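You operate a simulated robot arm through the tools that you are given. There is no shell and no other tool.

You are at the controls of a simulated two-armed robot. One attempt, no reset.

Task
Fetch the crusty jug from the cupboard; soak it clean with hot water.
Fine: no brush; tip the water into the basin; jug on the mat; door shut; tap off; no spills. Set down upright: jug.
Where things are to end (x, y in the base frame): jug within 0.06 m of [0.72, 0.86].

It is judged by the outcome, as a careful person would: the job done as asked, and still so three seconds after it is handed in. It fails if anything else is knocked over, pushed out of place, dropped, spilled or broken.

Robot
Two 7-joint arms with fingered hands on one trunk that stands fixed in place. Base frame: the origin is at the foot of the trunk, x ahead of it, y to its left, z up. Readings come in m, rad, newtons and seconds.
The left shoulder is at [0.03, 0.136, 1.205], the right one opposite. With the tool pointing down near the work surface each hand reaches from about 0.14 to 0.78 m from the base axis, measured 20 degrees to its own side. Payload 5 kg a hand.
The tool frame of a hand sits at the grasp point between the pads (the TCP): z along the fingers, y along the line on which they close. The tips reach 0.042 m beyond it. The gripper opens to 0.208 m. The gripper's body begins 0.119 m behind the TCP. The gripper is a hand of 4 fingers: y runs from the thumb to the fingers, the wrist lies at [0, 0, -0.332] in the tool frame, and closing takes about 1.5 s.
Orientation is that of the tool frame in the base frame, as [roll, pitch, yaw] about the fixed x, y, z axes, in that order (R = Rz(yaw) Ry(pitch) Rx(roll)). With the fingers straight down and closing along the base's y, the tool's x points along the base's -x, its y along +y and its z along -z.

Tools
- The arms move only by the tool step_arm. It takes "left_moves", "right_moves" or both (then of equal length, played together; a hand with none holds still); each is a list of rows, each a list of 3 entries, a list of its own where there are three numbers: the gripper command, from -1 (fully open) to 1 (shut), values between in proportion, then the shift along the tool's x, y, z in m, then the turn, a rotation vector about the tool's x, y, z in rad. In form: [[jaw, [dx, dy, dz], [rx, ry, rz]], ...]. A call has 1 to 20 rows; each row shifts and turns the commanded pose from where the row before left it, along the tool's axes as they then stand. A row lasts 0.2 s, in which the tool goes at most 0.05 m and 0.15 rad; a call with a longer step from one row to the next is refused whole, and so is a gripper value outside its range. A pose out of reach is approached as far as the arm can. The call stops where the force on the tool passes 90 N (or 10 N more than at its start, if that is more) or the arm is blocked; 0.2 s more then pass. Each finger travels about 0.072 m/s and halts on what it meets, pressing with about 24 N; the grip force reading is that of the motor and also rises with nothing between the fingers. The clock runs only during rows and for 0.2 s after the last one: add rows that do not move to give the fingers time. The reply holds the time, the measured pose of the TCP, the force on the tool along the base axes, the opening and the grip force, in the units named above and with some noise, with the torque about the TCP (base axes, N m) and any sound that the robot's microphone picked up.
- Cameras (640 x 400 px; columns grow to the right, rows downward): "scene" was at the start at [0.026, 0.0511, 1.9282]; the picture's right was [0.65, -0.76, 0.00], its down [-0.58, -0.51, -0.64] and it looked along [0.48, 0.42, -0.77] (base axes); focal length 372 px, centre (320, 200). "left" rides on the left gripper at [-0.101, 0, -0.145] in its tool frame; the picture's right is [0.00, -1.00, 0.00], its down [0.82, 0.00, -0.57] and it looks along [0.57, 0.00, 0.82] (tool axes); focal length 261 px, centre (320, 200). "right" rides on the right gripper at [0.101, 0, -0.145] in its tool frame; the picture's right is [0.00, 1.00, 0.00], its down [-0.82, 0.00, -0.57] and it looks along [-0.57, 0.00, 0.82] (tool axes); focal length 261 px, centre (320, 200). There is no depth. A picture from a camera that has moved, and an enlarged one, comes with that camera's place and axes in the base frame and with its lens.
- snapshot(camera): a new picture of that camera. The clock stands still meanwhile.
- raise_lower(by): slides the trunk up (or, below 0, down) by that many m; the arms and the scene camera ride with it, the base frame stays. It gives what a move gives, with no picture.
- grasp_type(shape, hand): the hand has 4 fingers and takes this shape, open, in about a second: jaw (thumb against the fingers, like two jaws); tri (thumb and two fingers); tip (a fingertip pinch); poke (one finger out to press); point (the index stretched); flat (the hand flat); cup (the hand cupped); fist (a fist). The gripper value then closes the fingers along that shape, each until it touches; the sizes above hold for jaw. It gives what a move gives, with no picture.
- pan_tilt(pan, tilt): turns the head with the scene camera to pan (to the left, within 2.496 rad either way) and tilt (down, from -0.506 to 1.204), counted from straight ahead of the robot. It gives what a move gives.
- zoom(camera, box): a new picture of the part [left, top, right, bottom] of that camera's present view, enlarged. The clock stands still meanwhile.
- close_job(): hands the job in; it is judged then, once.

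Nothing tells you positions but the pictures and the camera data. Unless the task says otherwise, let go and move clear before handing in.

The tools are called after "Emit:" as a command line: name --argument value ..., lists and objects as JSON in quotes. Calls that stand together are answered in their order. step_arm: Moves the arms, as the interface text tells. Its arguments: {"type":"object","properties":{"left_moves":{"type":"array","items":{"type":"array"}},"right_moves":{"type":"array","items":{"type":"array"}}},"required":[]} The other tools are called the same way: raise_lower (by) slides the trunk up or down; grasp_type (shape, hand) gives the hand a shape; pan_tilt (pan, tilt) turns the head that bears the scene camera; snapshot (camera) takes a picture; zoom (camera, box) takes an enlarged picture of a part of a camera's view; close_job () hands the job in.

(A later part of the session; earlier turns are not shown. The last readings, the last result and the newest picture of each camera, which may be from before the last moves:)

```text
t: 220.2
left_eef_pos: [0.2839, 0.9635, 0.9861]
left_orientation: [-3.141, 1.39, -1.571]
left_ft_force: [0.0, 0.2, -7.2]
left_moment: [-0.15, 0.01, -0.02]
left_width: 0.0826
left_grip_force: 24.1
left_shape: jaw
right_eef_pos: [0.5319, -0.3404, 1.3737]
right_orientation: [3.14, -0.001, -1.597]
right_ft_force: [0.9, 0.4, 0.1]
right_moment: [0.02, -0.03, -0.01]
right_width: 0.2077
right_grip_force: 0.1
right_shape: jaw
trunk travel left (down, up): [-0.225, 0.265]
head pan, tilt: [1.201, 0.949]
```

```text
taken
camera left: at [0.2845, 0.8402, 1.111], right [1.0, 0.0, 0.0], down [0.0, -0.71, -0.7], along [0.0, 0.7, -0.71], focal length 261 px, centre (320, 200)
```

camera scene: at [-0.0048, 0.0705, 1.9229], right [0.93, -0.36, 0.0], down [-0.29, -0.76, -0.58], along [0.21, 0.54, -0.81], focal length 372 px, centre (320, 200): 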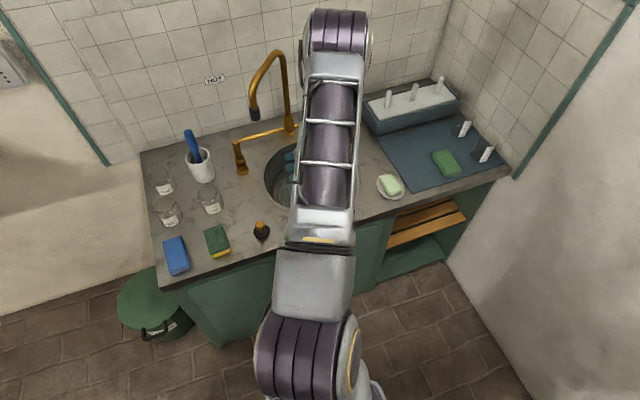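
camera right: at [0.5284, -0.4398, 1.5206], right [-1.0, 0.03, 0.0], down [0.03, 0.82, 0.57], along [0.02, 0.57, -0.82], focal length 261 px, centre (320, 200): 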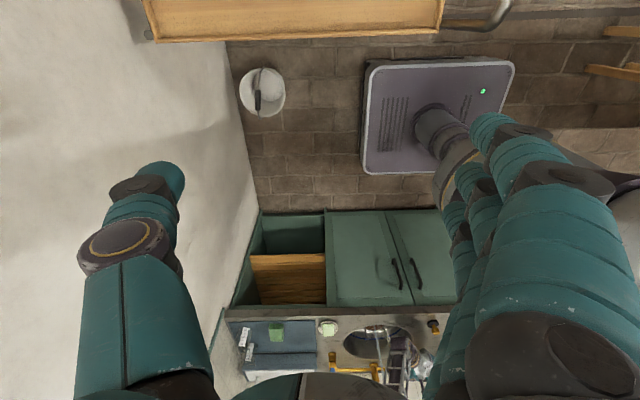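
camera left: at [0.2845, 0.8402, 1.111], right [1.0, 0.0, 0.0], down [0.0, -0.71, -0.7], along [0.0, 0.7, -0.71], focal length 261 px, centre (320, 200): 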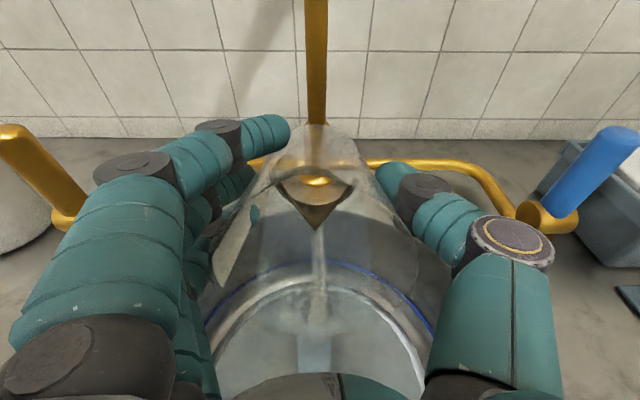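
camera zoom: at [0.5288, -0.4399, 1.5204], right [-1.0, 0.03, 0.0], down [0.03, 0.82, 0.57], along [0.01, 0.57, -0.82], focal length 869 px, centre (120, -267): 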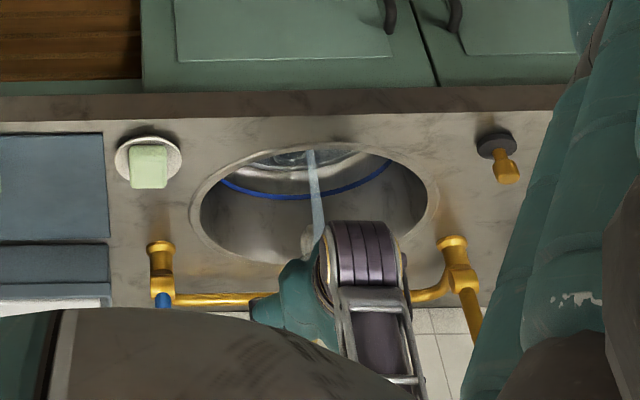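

Nearly empty (7 N) and the glass now looks clear. I'll raise the hand and tip it past horizontal to drain the rest.

Emit:
step_arm --left_moves '[[1, [-0.0158, 0, -0.0028], [0, -0.09, 0]], [1, [-0.0159, 0, -0.0014], [0, -0.09, 0]], [1, [-0.016, 0, 0], [0, -0.09, 0]], [1, [-0.0159, 0, 0.0014], [0, -0.09, 0]], [1, [-0.0158, 0, 0.0028], [0, -0.09, 0]], [1, [0, 0, 0], [0, 0, 0]]]'

Emit:
snapshot --camera "left"

Emit:
zoom --camera "right" --box '[310, 280, 450, 400]'

Emit:
snapshot --camera "scene"

```text
t: 221.6
left_eef_pos: [0.2844, 0.9632, 1.0655]
left_orientation: [0.002, 1.299, 1.575]
left_ft_force: [0.2, -0.1, -5.0]
left_moment: [-0.18, -0.02, -0.03]
left_width: 0.0827
left_grip_force: 23.7
left_shape: jaw
right_eef_pos: [0.5314, -0.3398, 1.374]
right_orientation: [3.138, 0.0, -1.598]
right_ft_force: [-0.3, -0.1, -0.8]
right_moment: [0.01, -0.03, 0.01]
right_width: 0.208
right_grip_force: 0.2
right_shape: jaw
trunk travel left (down, up): [-0.225, 0.265]
head pan, tilt: [1.201, 0.949]
```

```text
taken
camera left: at [0.2841, 0.7981, 1.124], right [1.0, 0.0, 0.0], down [0.0, -0.33, -0.94], along [0.0, 0.94, -0.33], focal length 261 px, centre (320, 200)
```

left: 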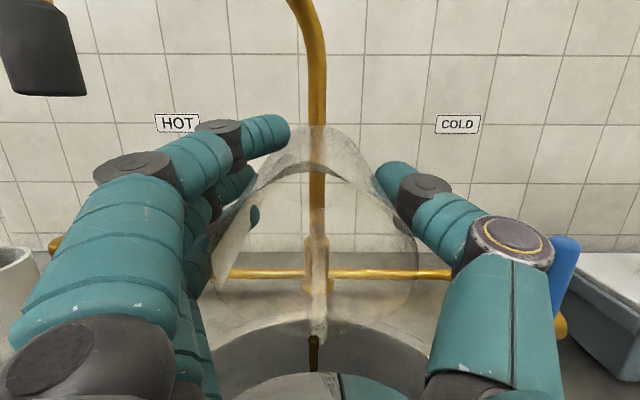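

```text
3.33 times, centred on (380, 340) of right
camera zoom: at [0.5291, -0.4401, 1.5202], right [-1.0, 0.03, 0.0], down [0.03, 0.82, 0.57], along [0.01, 0.57, -0.82], focal length 869 px, centre (120, -267)
```

zoom: 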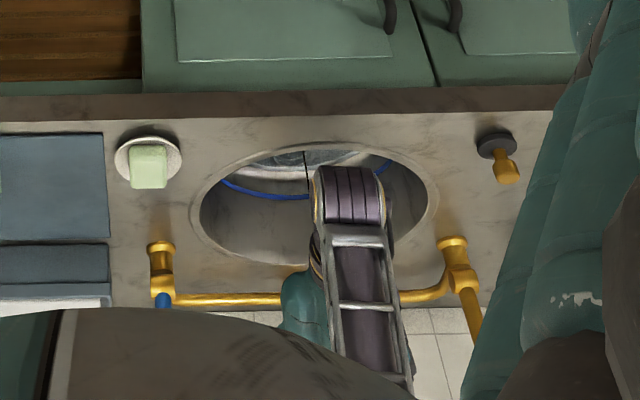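

```text
taken
camera scene: at [-0.0056, 0.069, 1.9231], right [0.93, -0.36, 0.0], down [-0.29, -0.76, -0.58], along [0.21, 0.54, -0.81], focal length 372 px, centre (320, 200)
```

scene: 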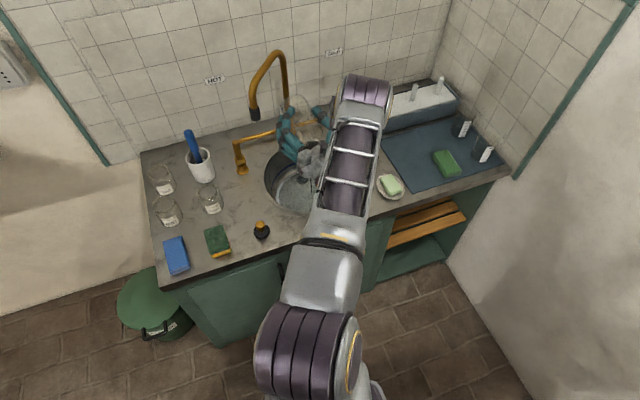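

The jug now weighs less than it did with the crust, and the last dark trickle is running out. I'll hold to let it drain.

Emit:
step_arm --left_moves '[[1, [0, 0, 0], [0, -0.08, 0]], [1, [0, 0, 0], [0, 0, 0]], [1, [0, 0, 0], [0, 0, 0]], [1, [0, 0, 0], [0, 0, 0]], [1, [0, 0, 0], [0, 0, 0]], [1, [0, 0, 0], [0, 0, 0]], [1, [0, 0, 0], [0, 0, 0]], [1, [0, 0, 0], [0, 0, 0]], [1, [0, 0, 0], [0, 0, 0]], [1, [0, 0, 0], [0, 0, 0]]]'

Emit:
snapshot --camera "left"

Emit:
zoom --camera "left" --box '[190, 110, 440, 390]'

```text
t: 223.8
left_eef_pos: [0.2837, 0.9628, 1.0658]
left_orientation: [0.002, 1.222, 1.575]
left_ft_force: [0.0, -0.7, -7.2]
left_moment: [-0.2, -0.04, 0.01]
left_width: 0.0823
left_grip_force: 23.6
left_shape: jaw
right_eef_pos: [0.5324, -0.3401, 1.374]
right_orientation: [3.137, 0.001, -1.595]
right_ft_force: [0.0, 0.1, -0.8]
right_moment: [0.0, 0.01, -0.04]
right_width: 0.2081
right_grip_force: 0.0
right_shape: jaw
trunk travel left (down, up): [-0.225, 0.265]
head pan, tilt: [1.201, 0.949]
```

```text
taken
camera left: at [0.2841, 0.7942, 1.1105], right [1.0, 0.0, 0.0], down [0.0, -0.26, -0.97], along [0.0, 0.97, -0.26], focal length 261 px, centre (320, 200)
```

left: 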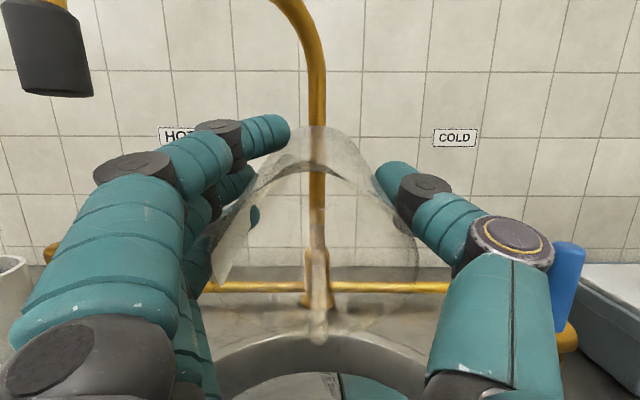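

```text
1.43 times, centred on (315, 250) of left
camera zoom: at [0.2841, 0.7942, 1.1105], right [1.0, 0.0, 0.0], down [0.0, -0.26, -0.97], along [0.0, 0.97, -0.26], focal length 372 px, centre (327, 129)
```

zoom: 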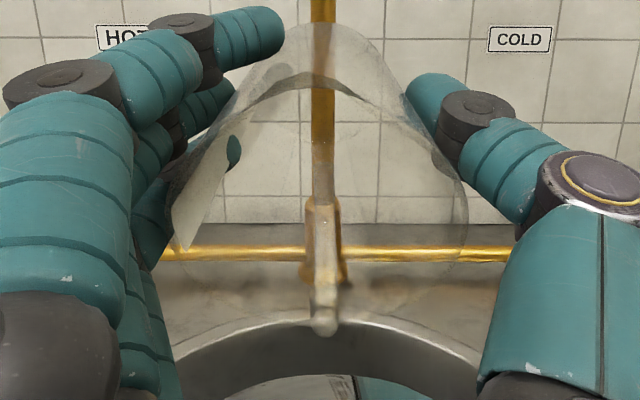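

The jug is empty and looks clean and clear. It has swung in the grip so its mouth now faces the palm; I'll turn the hand to point down, which brings the jug upright over the basin, and check its angle.

Emit:
step_arm --left_moves '[[1, [-0.0086, 0, -0.0235], [0, 0, 0]], [1, [-0.0086, 0, -0.0235], [0, 0, 0]], [1, [0, 0, 0], [0, 0.13, 0]], [1, [0, 0, 0], [0, 0.13, 0]], [1, [0, 0, 0], [0, 0.13, 0]], [1, [0, 0, 0], [0, 0.13, 0]], [1, [0, 0, 0], [0, 0.13, 0]], [1, [0, 0, 0], [0, 0.13, 0]], [1, [0, 0, 0], [0, 0.13, 0]], [1, [0, 0, 0], [0, 0.13, 0]], [1, [0, 0, 0], [0, 0.13, 0]], [1, [0, 0, 0], [0, 0.13, 0]], [1, [0, 0, 0], [0, 0, 0]]]'

Emit:
snapshot --camera "left"

Emit:
snapshot --camera "scene"

Emit:
zoom --camera "right" --box '[300, 260, 460, 400]'

```text
t: 226.6
left_eef_pos: [0.2836, 0.9145, 1.066]
left_orientation: [-3.14, 0.62, -1.569]
left_ft_force: [-0.5, 1.0, -5.2]
left_moment: [0.06, -0.06, 0.02]
left_width: 0.082
left_grip_force: 23.7
left_shape: jaw
right_eef_pos: [0.532, -0.3402, 1.3748]
right_orientation: [3.137, 0.001, -1.596]
right_ft_force: [-0.1, -0.7, -0.4]
right_moment: [-0.04, -0.02, -0.01]
right_width: 0.2078
right_grip_force: 0.0
right_shape: jaw
trunk travel left (down, up): [-0.225, 0.265]
head pan, tilt: [1.201, 0.949]
```

```text
taken
camera left: at [0.2841, 0.9134, 1.2425], right [1.0, 0.0, 0.0], down [0.0, -1.0, -0.01], along [0.0, 0.01, -1.0], focal length 261 px, centre (320, 200)
```

left: 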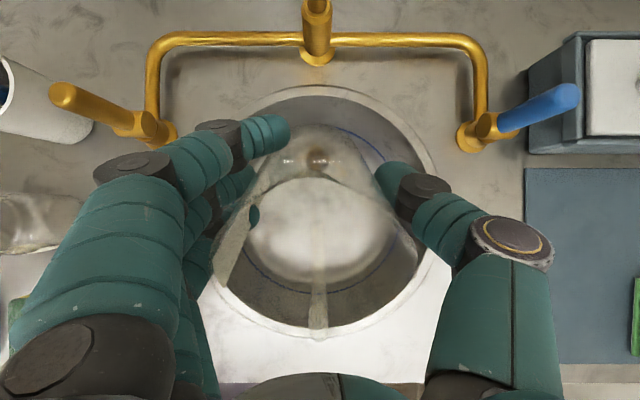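

```text
taken
camera scene: at [-0.006, 0.0694, 1.923], right [0.93, -0.36, 0.0], down [-0.29, -0.76, -0.58], along [0.21, 0.54, -0.81], focal length 372 px, centre (320, 200)
```

scene: 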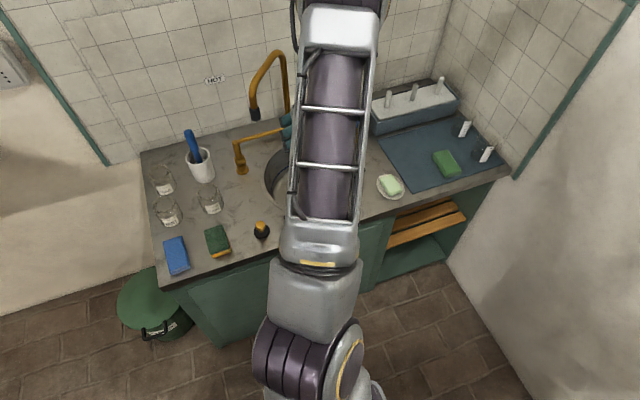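

```text
2.86 times, centred on (380, 330) of right
camera zoom: at [0.5288, -0.4398, 1.5204], right [-1.0, 0.03, 0.0], down [0.03, 0.82, 0.57], along [0.01, 0.57, -0.82], focal length 745 px, centre (149, -171)
```

zoom: 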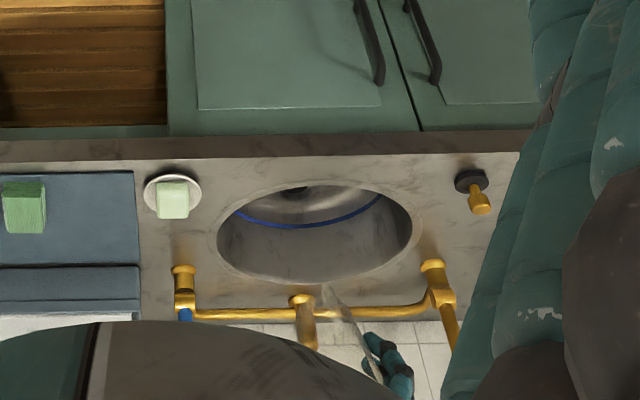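

The jug leans about 28° (mouth toward me) with the hand at this slant, so tilting the hand further down by that amount should make it upright. I'll do that and look.

Emit:
step_arm --left_moves '[[1, [0.01, 0, -0.007], [0, 0.122, 0]], [1, [0.01, 0, -0.007], [0, 0.122, 0]], [1, [0, 0, 0], [0, 0.122, 0]], [1, [0, 0, 0], [0, 0.122, 0]], [1, [0, 0, 0], [0, 0, 0]]]'

Emit:
snapshot --camera "left"

Emit:
snapshot --camera "scene"

```text
t: 227.8
left_eef_pos: [0.2813, 0.892, 1.0651]
left_orientation: [3.128, 0.183, -1.565]
left_ft_force: [-1.3, -0.7, -6.4]
left_moment: [0.24, -0.15, -0.03]
left_width: 0.0817
left_grip_force: 24.0
left_shape: jaw
left hand out of reach, approached as far as the arm can: row 1
right_eef_pos: [0.5353, -0.3416, 1.3716]
right_orientation: [3.134, 0.002, -1.598]
right_ft_force: [2.2, -1.8, -1.9]
right_moment: [0.18, 0.38, 0.05]
right_width: 0.2079
right_grip_force: 0.1
right_shape: jaw
trunk travel left (down, up): [-0.225, 0.265]
head pan, tilt: [1.201, 0.949]
```

```text
taken
camera left: at [0.2822, 0.9665, 1.2267], right [1.0, 0.01, -0.01], down [0.02, -0.91, 0.41], along [-0.01, -0.41, -0.91], focal length 261 px, centre (320, 200)
```

left: 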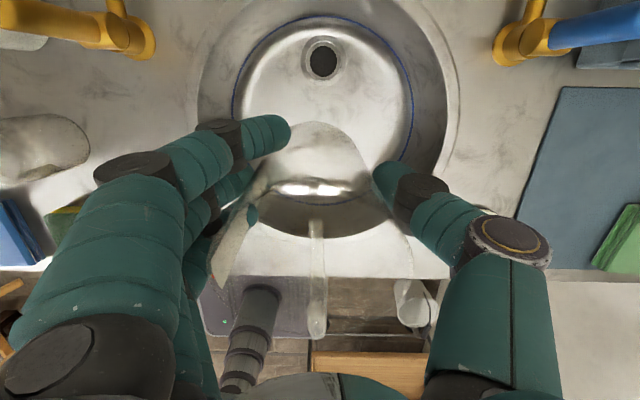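

```text
taken
camera scene: at [-0.0019, 0.0657, 1.9232], right [0.93, -0.36, 0.0], down [-0.3, -0.76, -0.58], along [0.21, 0.54, -0.81], focal length 372 px, centre (320, 200)
```

scene: 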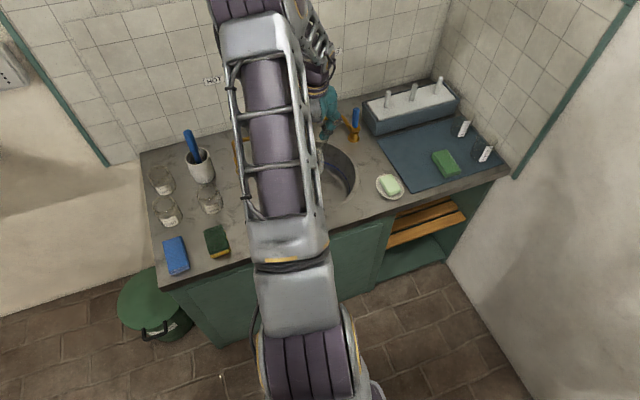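

The jug should be close to upright now. I'll lower it into the basin in two stages, watching the elbow near the spout.

Emit:
step_arm --left_moves '[[1, [0.0055, 0, 0.0295], [0, 0, 0]], [1, [0.0055, 0, 0.0295], [0, 0, 0]], [1, [0.0055, 0, 0.0295], [0, 0, 0]], [1, [0.0055, 0, 0.0295], [0, 0, 0]], [1, [0, 0, 0], [0, 0, 0]]]'

Emit:
snapshot --camera "scene"

Emit:
snapshot --camera "left"

Emit:
snapshot --camera "right"

```text
t: 229.0
left_eef_pos: [0.2788, 0.8941, 0.9456]
left_orientation: [3.128, 0.183, -1.565]
left_ft_force: [-0.8, -0.6, -5.8]
left_moment: [0.26, -0.08, 0.0]
left_width: 0.0818
left_grip_force: 24.1
left_shape: jaw
right_eef_pos: [0.5299, -0.3406, 1.3749]
right_orientation: [3.139, 0.0, -1.599]
right_ft_force: [1.1, -0.9, -0.7]
right_moment: [0.08, -0.03, 0.03]
right_width: 0.208
right_grip_force: 0.0
right_shape: jaw
trunk travel left (down, up): [-0.225, 0.265]
head pan, tilt: [1.201, 0.949]
```

```text
taken
camera scene: at [-0.0059, 0.0679, 1.9232], right [0.93, -0.36, 0.0], down [-0.29, -0.76, -0.58], along [0.21, 0.54, -0.81], focal length 372 px, centre (320, 200)
```

scene: 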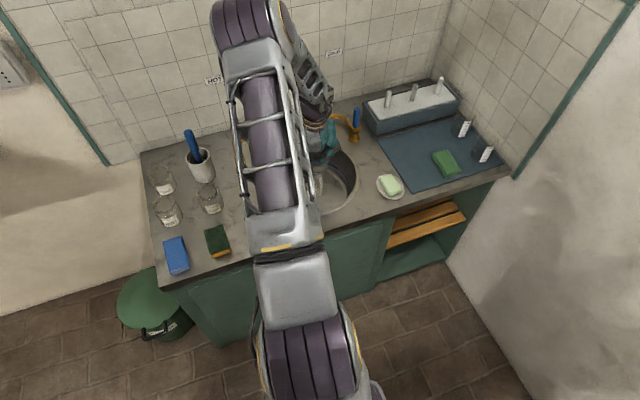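

```text
taken
camera left: at [0.2803, 0.9669, 1.1059], right [1.0, 0.01, -0.01], down [0.02, -0.91, 0.41], along [0.0, -0.41, -0.91], focal length 261 px, centre (320, 200)
```

left: 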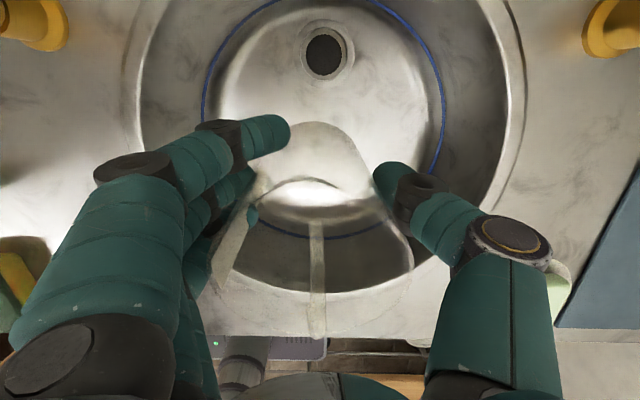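

```text
taken
camera right: at [0.5288, -0.4411, 1.5201], right [-1.0, 0.03, 0.0], down [0.03, 0.82, 0.57], along [0.01, 0.57, -0.82], focal length 261 px, centre (320, 200)
```

right: 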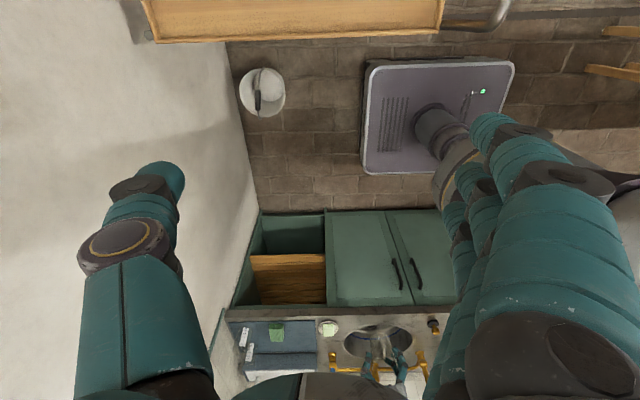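

The elbow is well above the spout and the jug looks close to upright. Lowering the rest of the way.

Emit:
step_arm --left_moves '[[1, [0.0046, 0, 0.0246], [0, 0, 0]], [1, [0.0046, 0, 0.0246], [0, 0, 0]], [1, [0.0046, 0, 0.0246], [0, 0, 0]], [1, [0.0036, 0, 0.0197], [0, 0, 0]], [1, [0, 0, 0], [0, 0, 0]]]'

```text
t: 230.2
left_eef_pos: [0.2787, 0.8935, 0.8498]
left_orientation: [3.129, 0.184, -1.566]
left_ft_force: [0.1, 0.3, -5.2]
left_moment: [0.19, -0.01, 0.0]
left_width: 0.0818
left_grip_force: 23.7
left_shape: jaw
right_eef_pos: [0.5318, -0.3402, 1.3738]
right_orientation: [3.139, 0.0, -1.596]
right_ft_force: [-1.0, 0.1, 0.0]
right_moment: [0.04, 0.02, -0.02]
right_width: 0.2081
right_grip_force: 0.0
right_shape: jaw
trunk travel left (down, up): [-0.225, 0.265]
head pan, tilt: [1.201, 0.949]
```

Emit:
step_arm --left_moves '[[1, [0.0015, 0, 0.0079], [0, 0, 0]], [1, [0.0015, 0, 0.0079], [0, 0, 0]], [1, [0.0011, 0, 0.0059], [0, 0, 0]], [1, [0.0011, 0, 0.0059], [0, 0, 0]], [1, [0, 0, 0], [0, 0, 0]]]'

Emit:
snapshot --camera "left"

```text
t: 231.4
left_eef_pos: [0.2762, 0.8951, 0.8213]
left_orientation: [3.13, 0.186, -1.566]
left_ft_force: [-0.6, 4.0, 10.8]
left_moment: [-0.18, 0.09, -0.09]
left_width: 0.082
left_grip_force: 24.1
left_shape: jaw
right_eef_pos: [0.5312, -0.3403, 1.3739]
right_orientation: [3.139, 0.001, -1.596]
right_ft_force: [-0.8, 0.5, -0.2]
right_moment: [0.0, 0.03, 0.01]
right_width: 0.208
right_grip_force: 0.0
right_shape: jaw
trunk travel left (down, up): [-0.225, 0.265]
head pan, tilt: [1.201, 0.949]
```

```text
taken
camera left: at [0.2783, 0.9688, 0.9836], right [1.0, 0.01, -0.01], down [0.02, -0.91, 0.41], along [0.0, -0.41, -0.91], focal length 261 px, centre (320, 200)
```

left: 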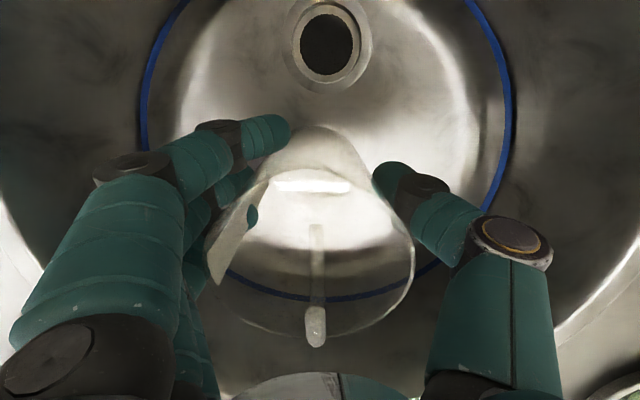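

The front edge of the base touches first; a small press will settle the jug flat. Then release.

Emit:
step_arm --left_moves '[[1, [0.0007, 0, 0.0039], [0, 0, 0]], [1, [0.0007, 0, 0.0039], [0, 0, 0]], [1, [0, 0, 0], [0, 0, 0]]]'

```text
t: 232.2
left_eef_pos: [0.277, 0.8928, 0.8156]
left_orientation: [3.132, 0.187, -1.567]
left_ft_force: [-0.4, 4.7, 25.3]
left_moment: [-0.34, 0.43, -0.11]
left_width: 0.0822
left_grip_force: 24.0
left_shape: jaw
right_eef_pos: [0.5306, -0.3409, 1.3739]
right_orientation: [3.14, 0.002, -1.596]
right_ft_force: [0.2, 0.4, 0.1]
right_moment: [-0.02, 0.0, 0.01]
right_width: 0.2082
right_grip_force: 0.0
right_shape: jaw
trunk travel left (down, up): [-0.225, 0.265]
head pan, tilt: [1.201, 0.949]
```

Emit:
step_arm --left_moves '[[0.5, [-0.0004, 0, -0.002], [0, 0, 0]], [0.25, [0, 0, 0], [0, 0, 0]], [0.18, [0, 0, 0], [0, 0, 0]], [0.1, [0, 0, 0], [0, 0, 0]], [0.0, [0, 0, 0], [0, 0, 0]], [-0.15, [0, 0, 0], [0, 0, 0]], [-0.3, [0, 0, 0], [0, 0, 0]], [-0.45, [0, 0, 0], [0, 0, 0]], [-0.6, [0, 0, 0], [0, 0, 0]], [-0.6, [0, 0, 0], [0, 0, 0]]]'

Emit:
snapshot --camera "left"

```text
t: 234.4
left_eef_pos: [0.2764, 0.8936, 0.8156]
left_orientation: [3.131, 0.184, -1.566]
left_ft_force: [-0.1, 0.1, -0.7]
left_moment: [-0.01, 0.0, -0.03]
left_width: 0.1658
left_grip_force: 0.2
left_shape: jaw
right_eef_pos: [0.5316, -0.3393, 1.3744]
right_orientation: [3.139, 0.0, -1.597]
right_ft_force: [0.1, 0.0, -0.3]
right_moment: [-0.01, 0.01, 0.01]
right_width: 0.2076
right_grip_force: 0.0
right_shape: jaw
trunk travel left (down, up): [-0.225, 0.265]
head pan, tilt: [1.201, 0.949]
```

```text
taken
camera left: at [0.2782, 0.968, 0.9765], right [1.0, 0.01, -0.01], down [0.02, -0.91, 0.41], along [0.0, -0.41, -0.91], focal length 261 px, centre (320, 200)
```

left: 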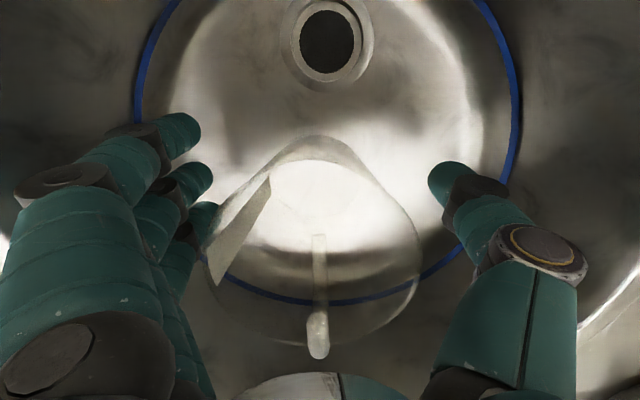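

The jug stands empty and clear in the basin. I'll withdraw upward and set the hand back to the usual slant for carrying.

Emit:
step_arm --left_moves '[[-0.6, [0, 0, -0.03], [0, 0, 0]], [-0.6, [0, 0, -0.04], [0, 0, 0]], [-0.6, [0, 0, -0.045], [0, 0, 0]], [-0.6, [0, 0, -0.045], [0, 0, 0]], [-0.6, [0, 0, -0.045], [0, 0, 0]], [-0.6, [0.03, 0, 0], [0, 0, 0]], [-0.6, [0.03, 0, 0], [0, 0, 0]], [-0.6, [0.03, 0, 0], [0, 0, 0]], [-0.6, [0, 0, 0], [0, -0.129, 0]], [-0.6, [0, 0, 0], [0, -0.129, 0]], [-0.6, [0, 0, 0], [0, -0.129, 0]], [-0.6, [0, 0, 0], [0, -0.129, 0]], [-0.6, [0, 0, 0], [0, 0, 0]]]'

Emit:
snapshot --camera "left"

Emit:
snapshot --camera "scene"

```text
t: 237.2
left_eef_pos: [0.2787, 0.7683, 1.0012]
left_orientation: [3.128, 0.699, -1.573]
left_ft_force: [-1.0, 0.6, 0.8]
left_moment: [-0.02, -0.03, 0.0]
left_width: 0.166
left_grip_force: 0.1
left_shape: jaw
right_eef_pos: [0.5305, -0.3406, 1.376]
right_orientation: [3.139, 0.001, -1.599]
right_ft_force: [0.2, 0.1, 0.1]
right_moment: [-0.01, -0.06, 0.02]
right_width: 0.2081
right_grip_force: 0.0
right_shape: jaw
trunk travel left (down, up): [-0.225, 0.265]
head pan, tilt: [1.201, 0.949]
```

```text
taken
camera left: at [0.2814, 0.7533, 1.1769], right [1.0, 0.01, -0.01], down [0.01, -1.0, -0.09], along [-0.01, 0.09, -1.0], focal length 261 px, centre (320, 200)
```

left: 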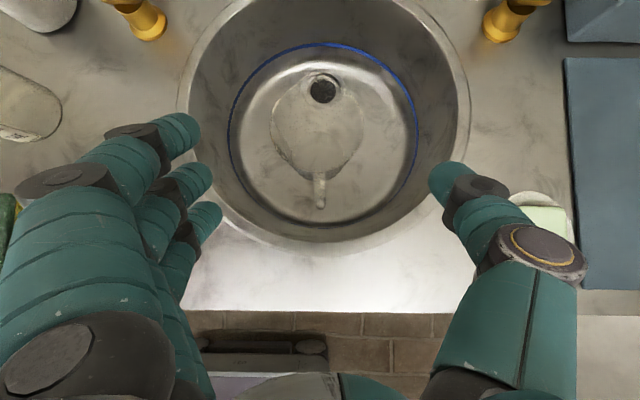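

```text
taken
camera scene: at [-0.0068, 0.0687, 1.9231], right [0.93, -0.36, 0.0], down [-0.29, -0.76, -0.58], along [0.21, 0.54, -0.81], focal length 372 px, centre (320, 200)
```

scene: 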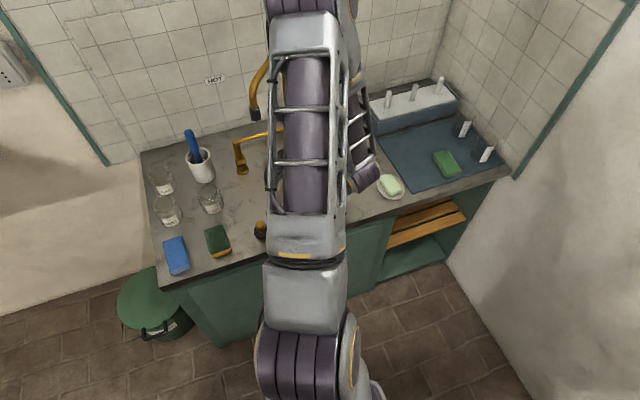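

Emit:
zoom --camera "left" --box '[230, 40, 420, 220]'

```text
2.22 times, centred on (325, 130) of left
camera zoom: at [0.2814, 0.7533, 1.1769], right [1.0, 0.01, -0.01], down [0.01, -1.0, -0.09], along [-0.01, 0.09, -1.0], focal length 579 px, centre (309, 356)
```

zoom: 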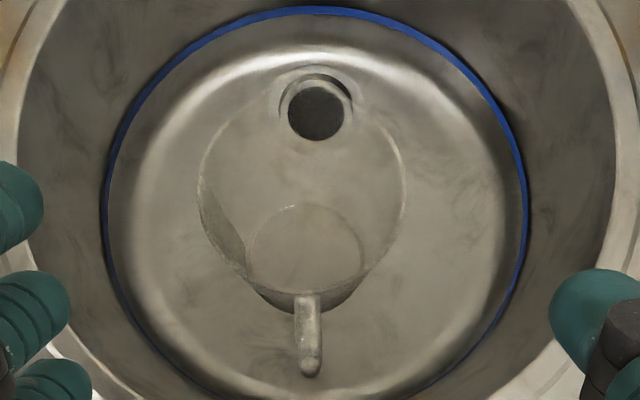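

The jug is clean: the glass is clear down to its base, and it stands near (0.275, 0.874). I'll grip it once more at the slant.

Emit:
step_arm --left_moves '[[-0.6, [0.02, 0.002, 0.02], [0, 0, 0]], [-0.6, [0.02, 0.002, 0.03], [0, 0, 0]], [-0.6, [0, 0, 0.04], [0, 0, 0]], [-0.6, [0, 0, 0.04], [0, 0, 0]], [-0.6, [0, 0, 0.035], [0, 0, 0]], [-0.6, [0, 0, 0.03], [0, 0, 0]], [-0.6, [0, 0, 0.02], [0, 0, 0]], [-0.6, [0, 0, 0], [0, 0, 0]]]'

Emit:
snapshot --camera "left"

```text
t: 239.0
left_eef_pos: [0.2725, 0.8754, 0.8108]
left_orientation: [3.125, 0.699, -1.572]
left_ft_force: [-0.3, 0.3, 0.4]
left_moment: [0.02, -0.02, 0.01]
left_width: 0.1661
left_grip_force: 0.0
left_shape: jaw
right_eef_pos: [0.5317, -0.3404, 1.3744]
right_orientation: [3.137, -0.002, -1.597]
right_ft_force: [0.2, -0.2, -0.5]
right_moment: [0.05, -0.03, -0.01]
right_width: 0.2082
right_grip_force: 0.1
right_shape: jaw
trunk travel left (down, up): [-0.225, 0.265]
head pan, tilt: [1.201, 0.949]
```

```text
taken
camera left: at [0.2745, 0.8609, 0.9861], right [1.0, 0.01, -0.01], down [0.01, -1.0, -0.09], along [-0.01, 0.09, -1.0], focal length 261 px, centre (320, 200)
```

left: 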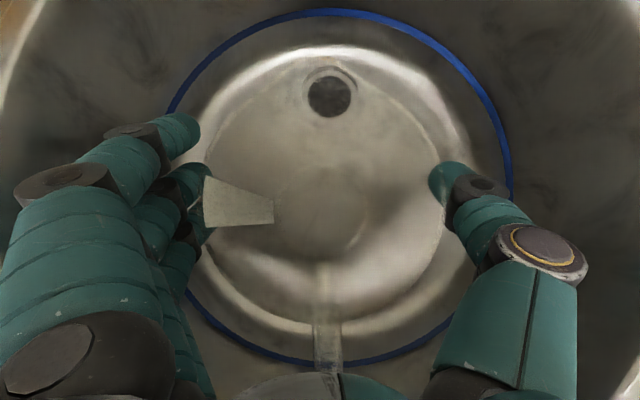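

Emit:
step_arm --left_moves '[[-0.3, [0, 0, 0], [0, 0, 0]], [-0.2, [0, 0, 0], [0, 0, 0]], [-0.1, [0, 0, 0], [0, 0, 0]], [0.0, [0, 0, 0], [0, 0, 0]], [0.3, [0, 0, 0], [0, 0, 0]], [0.6, [0, 0, 0], [0, 0, 0]], [1, [0, 0, 0], [0, 0, 0]], [1, [0, 0, 0], [0, 0, 0]]]'

Emit:
step_arm --left_moves '[[1, [-0.0064, 0, -0.0077], [0, 0, 0]], [1, [-0.0097, 0, -0.0115], [0, 0, 0]], [1, [-0.0129, 0, -0.0153], [0, 0, 0]], [1, [0, 0, 0], [0, 0, 0]]]'

Emit:
snapshot --camera "left"

```text
t: 240.8
left_eef_pos: [0.2719, 0.8755, 0.8108]
left_orientation: [3.127, 0.7, -1.571]
left_ft_force: [2.1, 1.2, -0.9]
left_moment: [-0.05, 0.06, 0.01]
left_width: 0.0858
left_grip_force: 24.4
left_shape: jaw
right_eef_pos: [0.532, -0.3391, 1.3735]
right_orientation: [3.138, 0.001, -1.598]
right_ft_force: [-0.2, -0.1, 0.4]
right_moment: [-0.02, 0.0, 0.0]
right_width: 0.2079
right_grip_force: 0.1
right_shape: jaw
trunk travel left (down, up): [-0.225, 0.265]
head pan, tilt: [1.201, 0.949]
```

```text
t: 241.8
left_eef_pos: [0.2731, 0.8771, 0.8558]
left_orientation: [3.125, 0.699, -1.572]
left_ft_force: [-0.3, 0.7, -5.9]
left_moment: [0.03, 0.03, 0.06]
left_width: 0.0857
left_grip_force: 24.4
left_shape: jaw
right_eef_pos: [0.534, -0.338, 1.3746]
right_orientation: [3.138, 0.0, -1.597]
right_ft_force: [0.1, -0.2, 0.2]
right_moment: [-0.06, 0.02, -0.07]
right_width: 0.2077
right_grip_force: 0.1
right_shape: jaw
trunk travel left (down, up): [-0.225, 0.265]
head pan, tilt: [1.201, 0.949]
```

```text
taken
camera left: at [0.2758, 0.8614, 1.0305], right [1.0, 0.01, -0.01], down [0.01, -1.0, -0.09], along [-0.01, 0.09, -1.0], focal length 261 px, centre (320, 200)
```

left: 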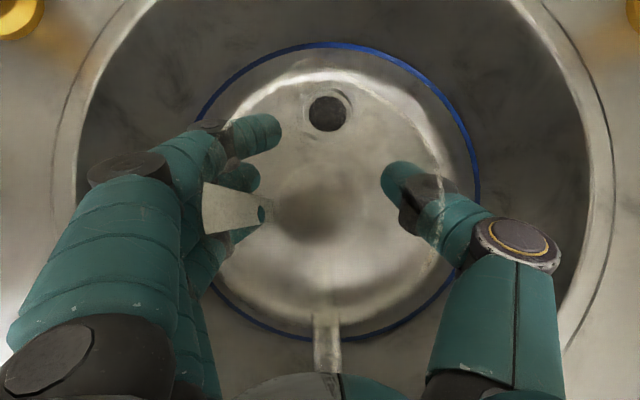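

The jug is gripped and steady, empty weight about 0.6 kg. I'll lift it clear of the basin and turn toward the mat.

Emit:
step_arm --left_moves '[[1, [-0.0219, 0, -0.026], [0, 0, 0]], [1, [-0.0219, 0, -0.026], [0, 0, 0]], [1, [-0.0219, 0, -0.026], [0, 0, 0]], [1, [-0.0219, 0, -0.026], [0, 0, 0]], [1, [-0.0219, 0, -0.026], [0, 0, 0]], [1, [-0.0219, 0, -0.026], [0, 0, 0]], [1, [0, 0, 0], [0, 0, 0]], [1, [0, 0, 0], [0.0935, -0.0015, 0.1113]], [1, [0, 0, 0], [0.0935, -0.0015, 0.1113]], [1, [0, 0, 0], [0.0935, -0.0015, 0.1113]], [1, [0, 0, 0], [0, 0, 0]]]'

Emit:
snapshot --camera "left"

Emit:
snapshot --camera "scene"

```text
t: 244.2
left_eef_pos: [0.2767, 0.8757, 1.0602]
left_orientation: [3.127, 0.698, -2.011]
left_ft_force: [1.2, -0.1, -5.3]
left_moment: [0.06, 0.01, 0.06]
left_width: 0.0851
left_grip_force: 23.8
left_shape: jaw
right_eef_pos: [0.5333, -0.3409, 1.3724]
right_orientation: [3.138, 0.002, -1.597]
right_ft_force: [0.3, 0.7, -0.5]
right_moment: [0.05, 0.07, 0.01]
right_width: 0.2079
right_grip_force: 0.0
right_shape: jaw
trunk travel left (down, up): [-0.225, 0.265]
head pan, tilt: [1.201, 0.949]
```

```text
taken
camera left: at [0.272, 0.8617, 1.2358], right [0.91, -0.41, -0.01], down [-0.41, -0.91, -0.09], along [0.03, 0.09, -1.0], focal length 261 px, centre (320, 200)
```

left: 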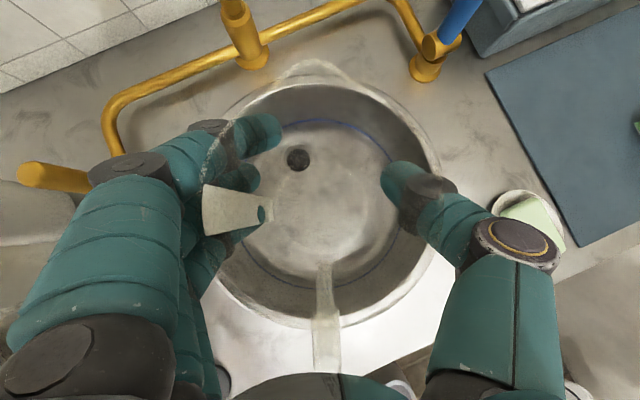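

```text
taken
camera scene: at [-0.0043, 0.0684, 1.9231], right [0.93, -0.36, 0.0], down [-0.29, -0.76, -0.58], along [0.21, 0.54, -0.81], focal length 372 px, centre (320, 200)
```

scene: 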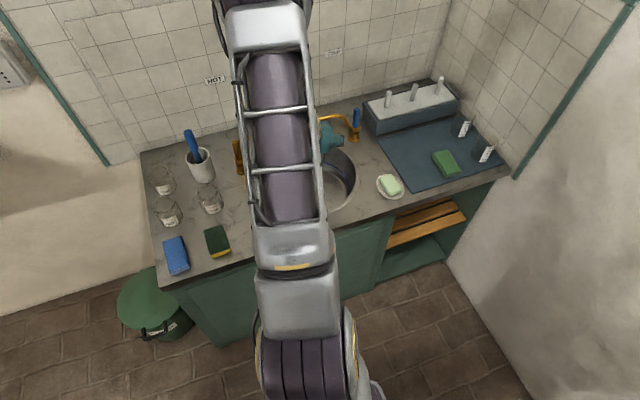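

Now carrying it across to above the mat.

Emit:
step_arm --left_moves '[[1, [-0.0073, -0.0418, 0.0061], [0, 0, 0]], [1, [-0.0073, -0.0418, 0.0061], [0, 0, 0]], [1, [-0.0073, -0.0418, 0.0061], [0, 0, 0]], [1, [-0.0073, -0.0418, 0.0061], [0, 0, 0]], [1, [-0.0073, -0.0418, 0.0061], [0, 0, 0]], [1, [-0.0203, -0.0344, 0.017], [0, 0, 0]], [1, [-0.0203, -0.0344, 0.017], [0, 0, 0]], [1, [-0.0203, -0.0344, 0.017], [0, 0, 0]], [1, [-0.0203, -0.0344, 0.017], [0, 0, 0]], [1, [-0.0203, -0.0344, 0.017], [0, 0, 0]], [1, [0, 0, 0], [0, 0, 0]]]'

Emit:
snapshot --camera "left"

Emit:
snapshot --camera "scene"

```text
t: 246.6
left_eef_pos: [0.6992, 0.8814, 1.056]
left_orientation: [3.127, 0.699, -2.01]
left_ft_force: [-0.4, -0.3, -4.8]
left_moment: [0.03, -0.04, 0.01]
left_width: 0.0847
left_grip_force: 23.7
left_shape: jaw
right_eef_pos: [0.5313, -0.3409, 1.3763]
right_orientation: [3.136, 0.001, -1.599]
right_ft_force: [0.0, -1.1, -0.4]
right_moment: [0.06, -0.07, 0.02]
right_width: 0.2078
right_grip_force: 0.1
right_shape: jaw
trunk travel left (down, up): [-0.225, 0.265]
head pan, tilt: [1.201, 0.949]
```

```text
taken
camera left: at [0.6941, 0.8661, 1.2322], right [0.91, -0.41, -0.01], down [-0.41, -0.91, -0.09], along [0.03, 0.09, -1.0], focal length 261 px, centre (320, 200)
```

left: 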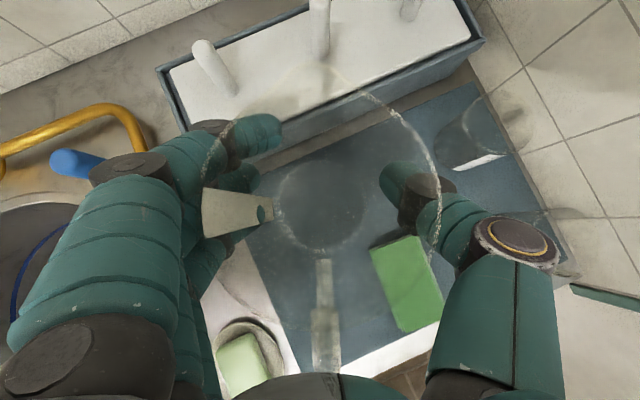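

```text
taken
camera scene: at [-0.0056, 0.0676, 1.9231], right [0.93, -0.36, 0.0], down [-0.29, -0.76, -0.58], along [0.21, 0.54, -0.81], focal length 372 px, centre (320, 200)
```

scene: 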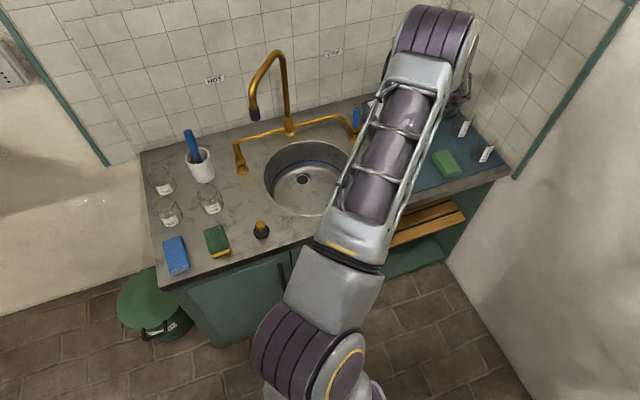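

The jug is above (0.70, 0.88), clear of the sponge, rack and beakers. Lowering onto the mat.

Emit:
step_arm --left_moves '[[1, [0.0161, 0, 0.0191], [0, 0, 0]], [1, [0.0161, 0, 0.0191], [0, 0, 0]], [1, [0.0129, 0, 0.0153], [0, 0, 0]], [1, [0.0064, 0, 0.0077], [0, 0, 0]], [1, [0, 0, 0], [0, 0, 0]]]'

Emit:
snapshot --camera "left"

```text
t: 247.8
left_eef_pos: [0.6967, 0.8816, 0.9756]
left_orientation: [3.124, 0.698, -2.009]
left_ft_force: [0.0, -0.4, -5.7]
left_moment: [0.07, -0.05, 0.0]
left_width: 0.0846
left_grip_force: 23.6
left_shape: jaw
right_eef_pos: [0.5311, -0.3397, 1.3739]
right_orientation: [3.137, 0.0, -1.597]
right_ft_force: [-0.5, -0.2, 0.2]
right_moment: [-0.03, 0.0, -0.05]
right_width: 0.2082
right_grip_force: 0.1
right_shape: jaw
trunk travel left (down, up): [-0.225, 0.265]
head pan, tilt: [1.201, 0.949]
```

```text
taken
camera left: at [0.6916, 0.8686, 1.1514], right [0.91, -0.41, -0.01], down [-0.41, -0.91, -0.09], along [0.03, 0.09, -1.0], focal length 261 px, centre (320, 200)
```

left: 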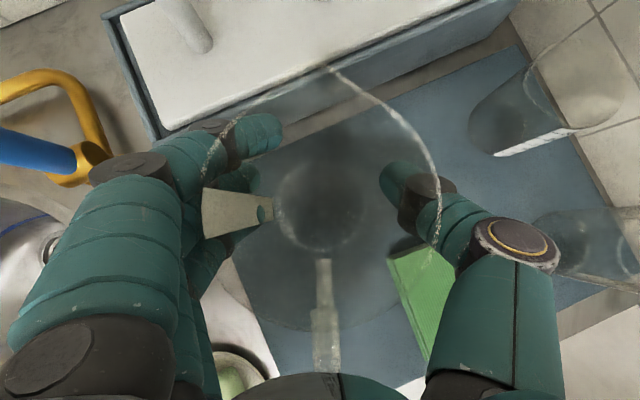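

Emit:
step_arm --left_moves '[[1, [0.0039, 0, 0.0046], [0, 0, 0]], [1, [0.0039, 0, 0.0046], [0, 0, 0]], [1, [0.0032, 0, 0.0038], [0, 0, 0]], [1, [0, 0, 0], [0, 0, 0]]]'

```text
t: 248.8
left_eef_pos: [0.6958, 0.8836, 0.9582]
left_orientation: [3.126, 0.699, -2.008]
left_ft_force: [1.2, 0.6, -1.8]
left_moment: [0.04, -0.04, -0.02]
left_width: 0.0847
left_grip_force: 24.5
left_shape: jaw
right_eef_pos: [0.5318, -0.3396, 1.3747]
right_orientation: [3.139, -0.002, -1.597]
right_ft_force: [0.2, 0.1, 0.6]
right_moment: [0.0, 0.0, -0.01]
right_width: 0.2078
right_grip_force: 0.0
right_shape: jaw
trunk travel left (down, up): [-0.225, 0.265]
head pan, tilt: [1.201, 0.949]
```

The base is just touching. A few millimetres more, then release.

Emit:
step_arm --left_moves '[[1, [0.0016, 0, 0.0019], [0, 0, 0]], [1, [0, 0, 0], [0, 0, 0]]]'

```text
t: 249.4
left_eef_pos: [0.6974, 0.883, 0.958]
left_orientation: [3.126, 0.703, -2.01]
left_ft_force: [2.9, 4.7, 8.8]
left_moment: [-0.07, -0.11, 0.05]
left_width: 0.0846
left_grip_force: 23.6
left_shape: jaw
right_eef_pos: [0.5317, -0.3399, 1.3746]
right_orientation: [3.136, -0.001, -1.598]
right_ft_force: [-0.3, -0.6, 0.4]
right_moment: [0.02, 0.01, -0.01]
right_width: 0.2078
right_grip_force: 0.1
right_shape: jaw
trunk travel left (down, up): [-0.225, 0.265]
head pan, tilt: [1.201, 0.949]
```

Emit:
step_arm --left_moves '[[0.5, [-0.0006, 0, -0.0008], [0, 0, 0]], [0.25, [0, 0, 0], [0, 0, 0]], [0.18, [0, 0, 0], [0, 0, 0]], [0.1, [0, 0, 0], [0, 0, 0]], [0.0, [0, 0, 0], [0, 0, 0]], [-0.15, [0, 0, 0], [0, 0, 0]], [-0.3, [0, 0, 0], [0, 0, 0]], [-0.45, [0, 0, 0], [0, 0, 0]], [-0.55, [0, 0, 0], [0, 0, 0]], [-0.55, [0, 0, 0], [0, 0, 0]]]'

Emit:
snapshot --camera "left"

```text
t: 251.6
left_eef_pos: [0.6971, 0.8818, 0.958]
left_orientation: [3.126, 0.7, -2.009]
left_ft_force: [-0.9, 0.5, -0.4]
left_moment: [-0.01, 0.0, -0.01]
left_width: 0.1606
left_grip_force: 0.1
left_shape: jaw
right_eef_pos: [0.5318, -0.3402, 1.3739]
right_orientation: [3.136, 0.0, -1.597]
right_ft_force: [-0.5, 0.1, 1.0]
right_moment: [0.02, 0.01, 0.0]
right_width: 0.2079
right_grip_force: 0.1
right_shape: jaw
trunk travel left (down, up): [-0.225, 0.265]
head pan, tilt: [1.201, 0.949]
```

```text
taken
camera left: at [0.6914, 0.8681, 1.1329], right [0.91, -0.41, -0.01], down [-0.41, -0.91, -0.09], along [0.03, 0.09, -1.0], focal length 261 px, centre (320, 200)
```

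left: 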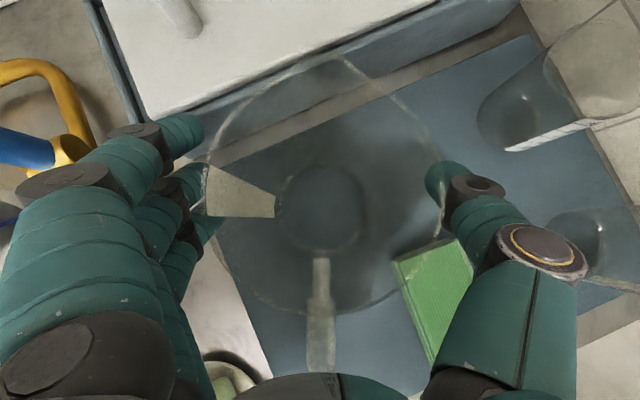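

Released and standing. I'll withdraw up and back along the slant.

Emit:
step_arm --left_moves '[[-0.55, [0, 0, -0.02], [0, 0, 0]], [-0.55, [0, 0, -0.035], [0, 0, 0]], [-0.55, [0, 0, -0.04], [0, 0, 0]], [-0.55, [0, 0, -0.04], [0, 0, 0]], [-0.55, [0, 0, -0.04], [0, 0, 0]], [-0.55, [0, 0, -0.045], [0, 0, 0]], [-0.55, [0, 0, -0.045], [0, 0, 0]], [-0.55, [0, 0, 0], [0, 0, 0]]]'

Emit:
snapshot --camera "left"

Emit:
snapshot --camera "scene"

```text
t: 253.4
left_eef_pos: [0.6282, 0.7263, 1.1589]
left_orientation: [3.123, 0.697, -2.008]
left_ft_force: [0.5, 1.3, -0.6]
left_moment: [-0.01, 0.04, 0.05]
left_width: 0.161
left_grip_force: 0.0
left_shape: jaw
right_eef_pos: [0.5326, -0.3387, 1.3738]
right_orientation: [3.136, 0.0, -1.597]
right_ft_force: [0.8, 0.4, 1.0]
right_moment: [-0.11, 0.11, -0.02]
right_width: 0.2079
right_grip_force: 0.2
right_shape: jaw
trunk travel left (down, up): [-0.225, 0.265]
head pan, tilt: [1.201, 0.949]
```

```text
taken
camera left: at [0.623, 0.7132, 1.3347], right [0.91, -0.41, -0.01], down [-0.41, -0.91, -0.09], along [0.03, 0.09, -1.0], focal length 261 px, centre (320, 200)
```

left: 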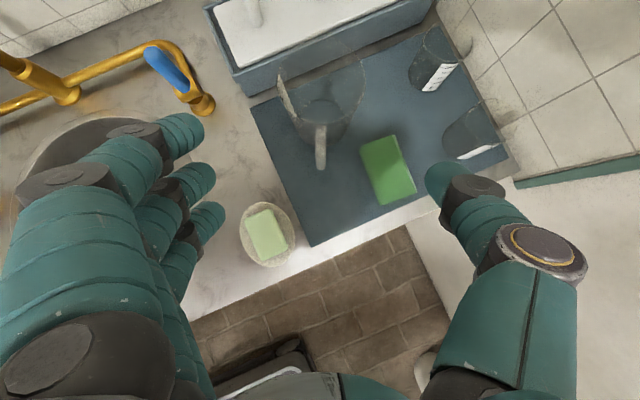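

```text
taken
camera scene: at [-0.0041, 0.0702, 1.9229], right [0.93, -0.36, 0.0], down [-0.29, -0.76, -0.58], along [0.21, 0.54, -0.81], focal length 372 px, centre (320, 200)
```

scene: 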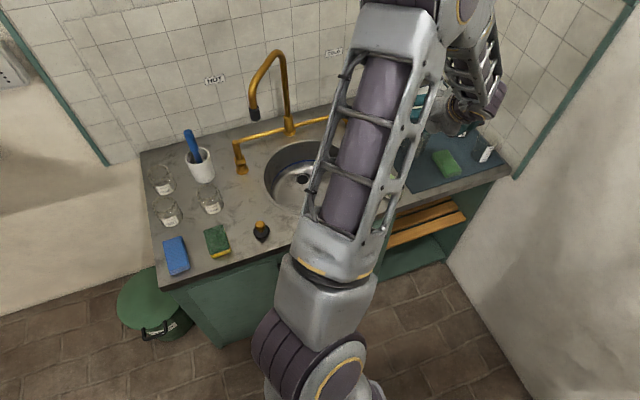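

The jug stands upright on the mat at about (0.70, 0.885). I'll move the arm clear and verify everything: tap, door, basin, and other items.

Emit:
step_arm --left_moves '[[-0.55, [0, 0, -0.045], [0, 0, 0]], [-0.55, [0, 0, -0.045], [0, 0, 0]], [-0.55, [0, 0, -0.045], [0, 0, 0]], [-0.55, [0, 0, -0.045], [0, 0, 0]], [-0.55, [0.03, 0, -0.03], [0, 0, 0]], [-0.55, [0.03, 0, -0.03], [0, 0, 0]], [-0.55, [0.03, 0, -0.03], [0, 0, 0]], [-0.55, [0.03, 0, -0.03], [0, 0, 0]], [-0.55, [0, 0, 0], [0, 0, 0]]]'

Emit:
snapshot --camera "scene"

Emit:
snapshot --camera "right"

Emit:
snapshot --camera "left"

```text
t: 255.4
left_eef_pos: [0.5098, 0.4676, 1.3119]
left_orientation: [3.125, 0.698, -2.009]
left_ft_force: [0.6, 1.0, -0.2]
left_moment: [0.0, 0.05, -0.02]
left_width: 0.1609
left_grip_force: 0.1
left_shape: jaw
right_eef_pos: [0.5324, -0.3391, 1.3737]
right_orientation: [3.137, -0.001, -1.597]
right_ft_force: [0.4, 1.0, 0.6]
right_moment: [-0.1, 0.03, -0.02]
right_width: 0.2079
right_grip_force: 0.0
right_shape: jaw
trunk travel left (down, up): [-0.225, 0.265]
head pan, tilt: [1.201, 0.949]
```

```text
taken
camera scene: at [-0.0049, 0.0698, 1.923], right [0.93, -0.36, 0.0], down [-0.29, -0.76, -0.58], along [0.21, 0.54, -0.81], focal length 372 px, centre (320, 200)
```

scene: 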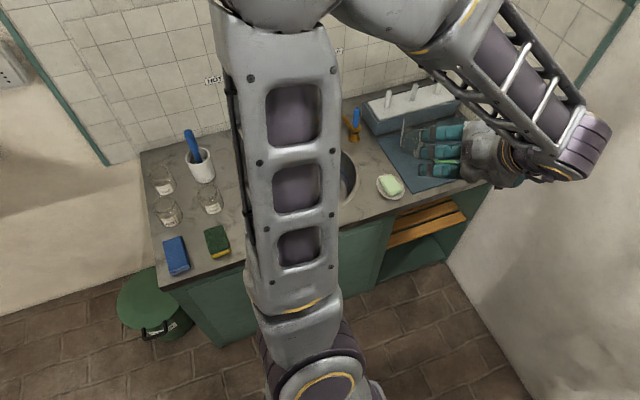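

```text
taken
camera right: at [0.5298, -0.4393, 1.5202], right [-1.0, 0.03, 0.0], down [0.03, 0.82, 0.57], along [0.01, 0.57, -0.82], focal length 261 px, centre (320, 200)
```

right: 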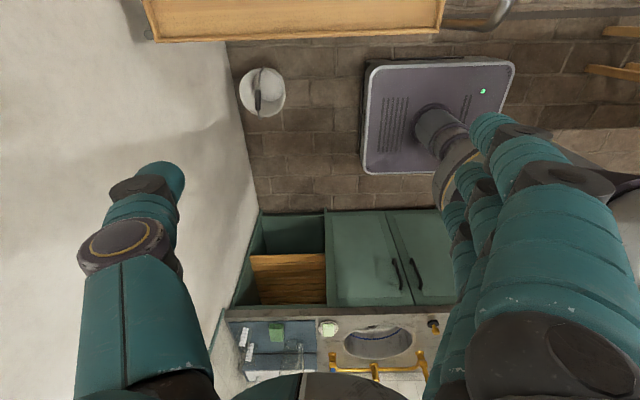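

```text
taken
camera left: at [0.506, 0.4533, 1.4877], right [0.91, -0.41, -0.01], down [-0.41, -0.91, -0.09], along [0.03, 0.09, -1.0], focal length 261 px, centre (320, 200)
```

left: 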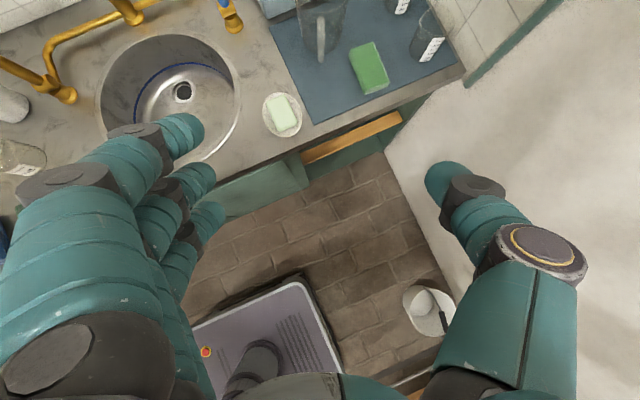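

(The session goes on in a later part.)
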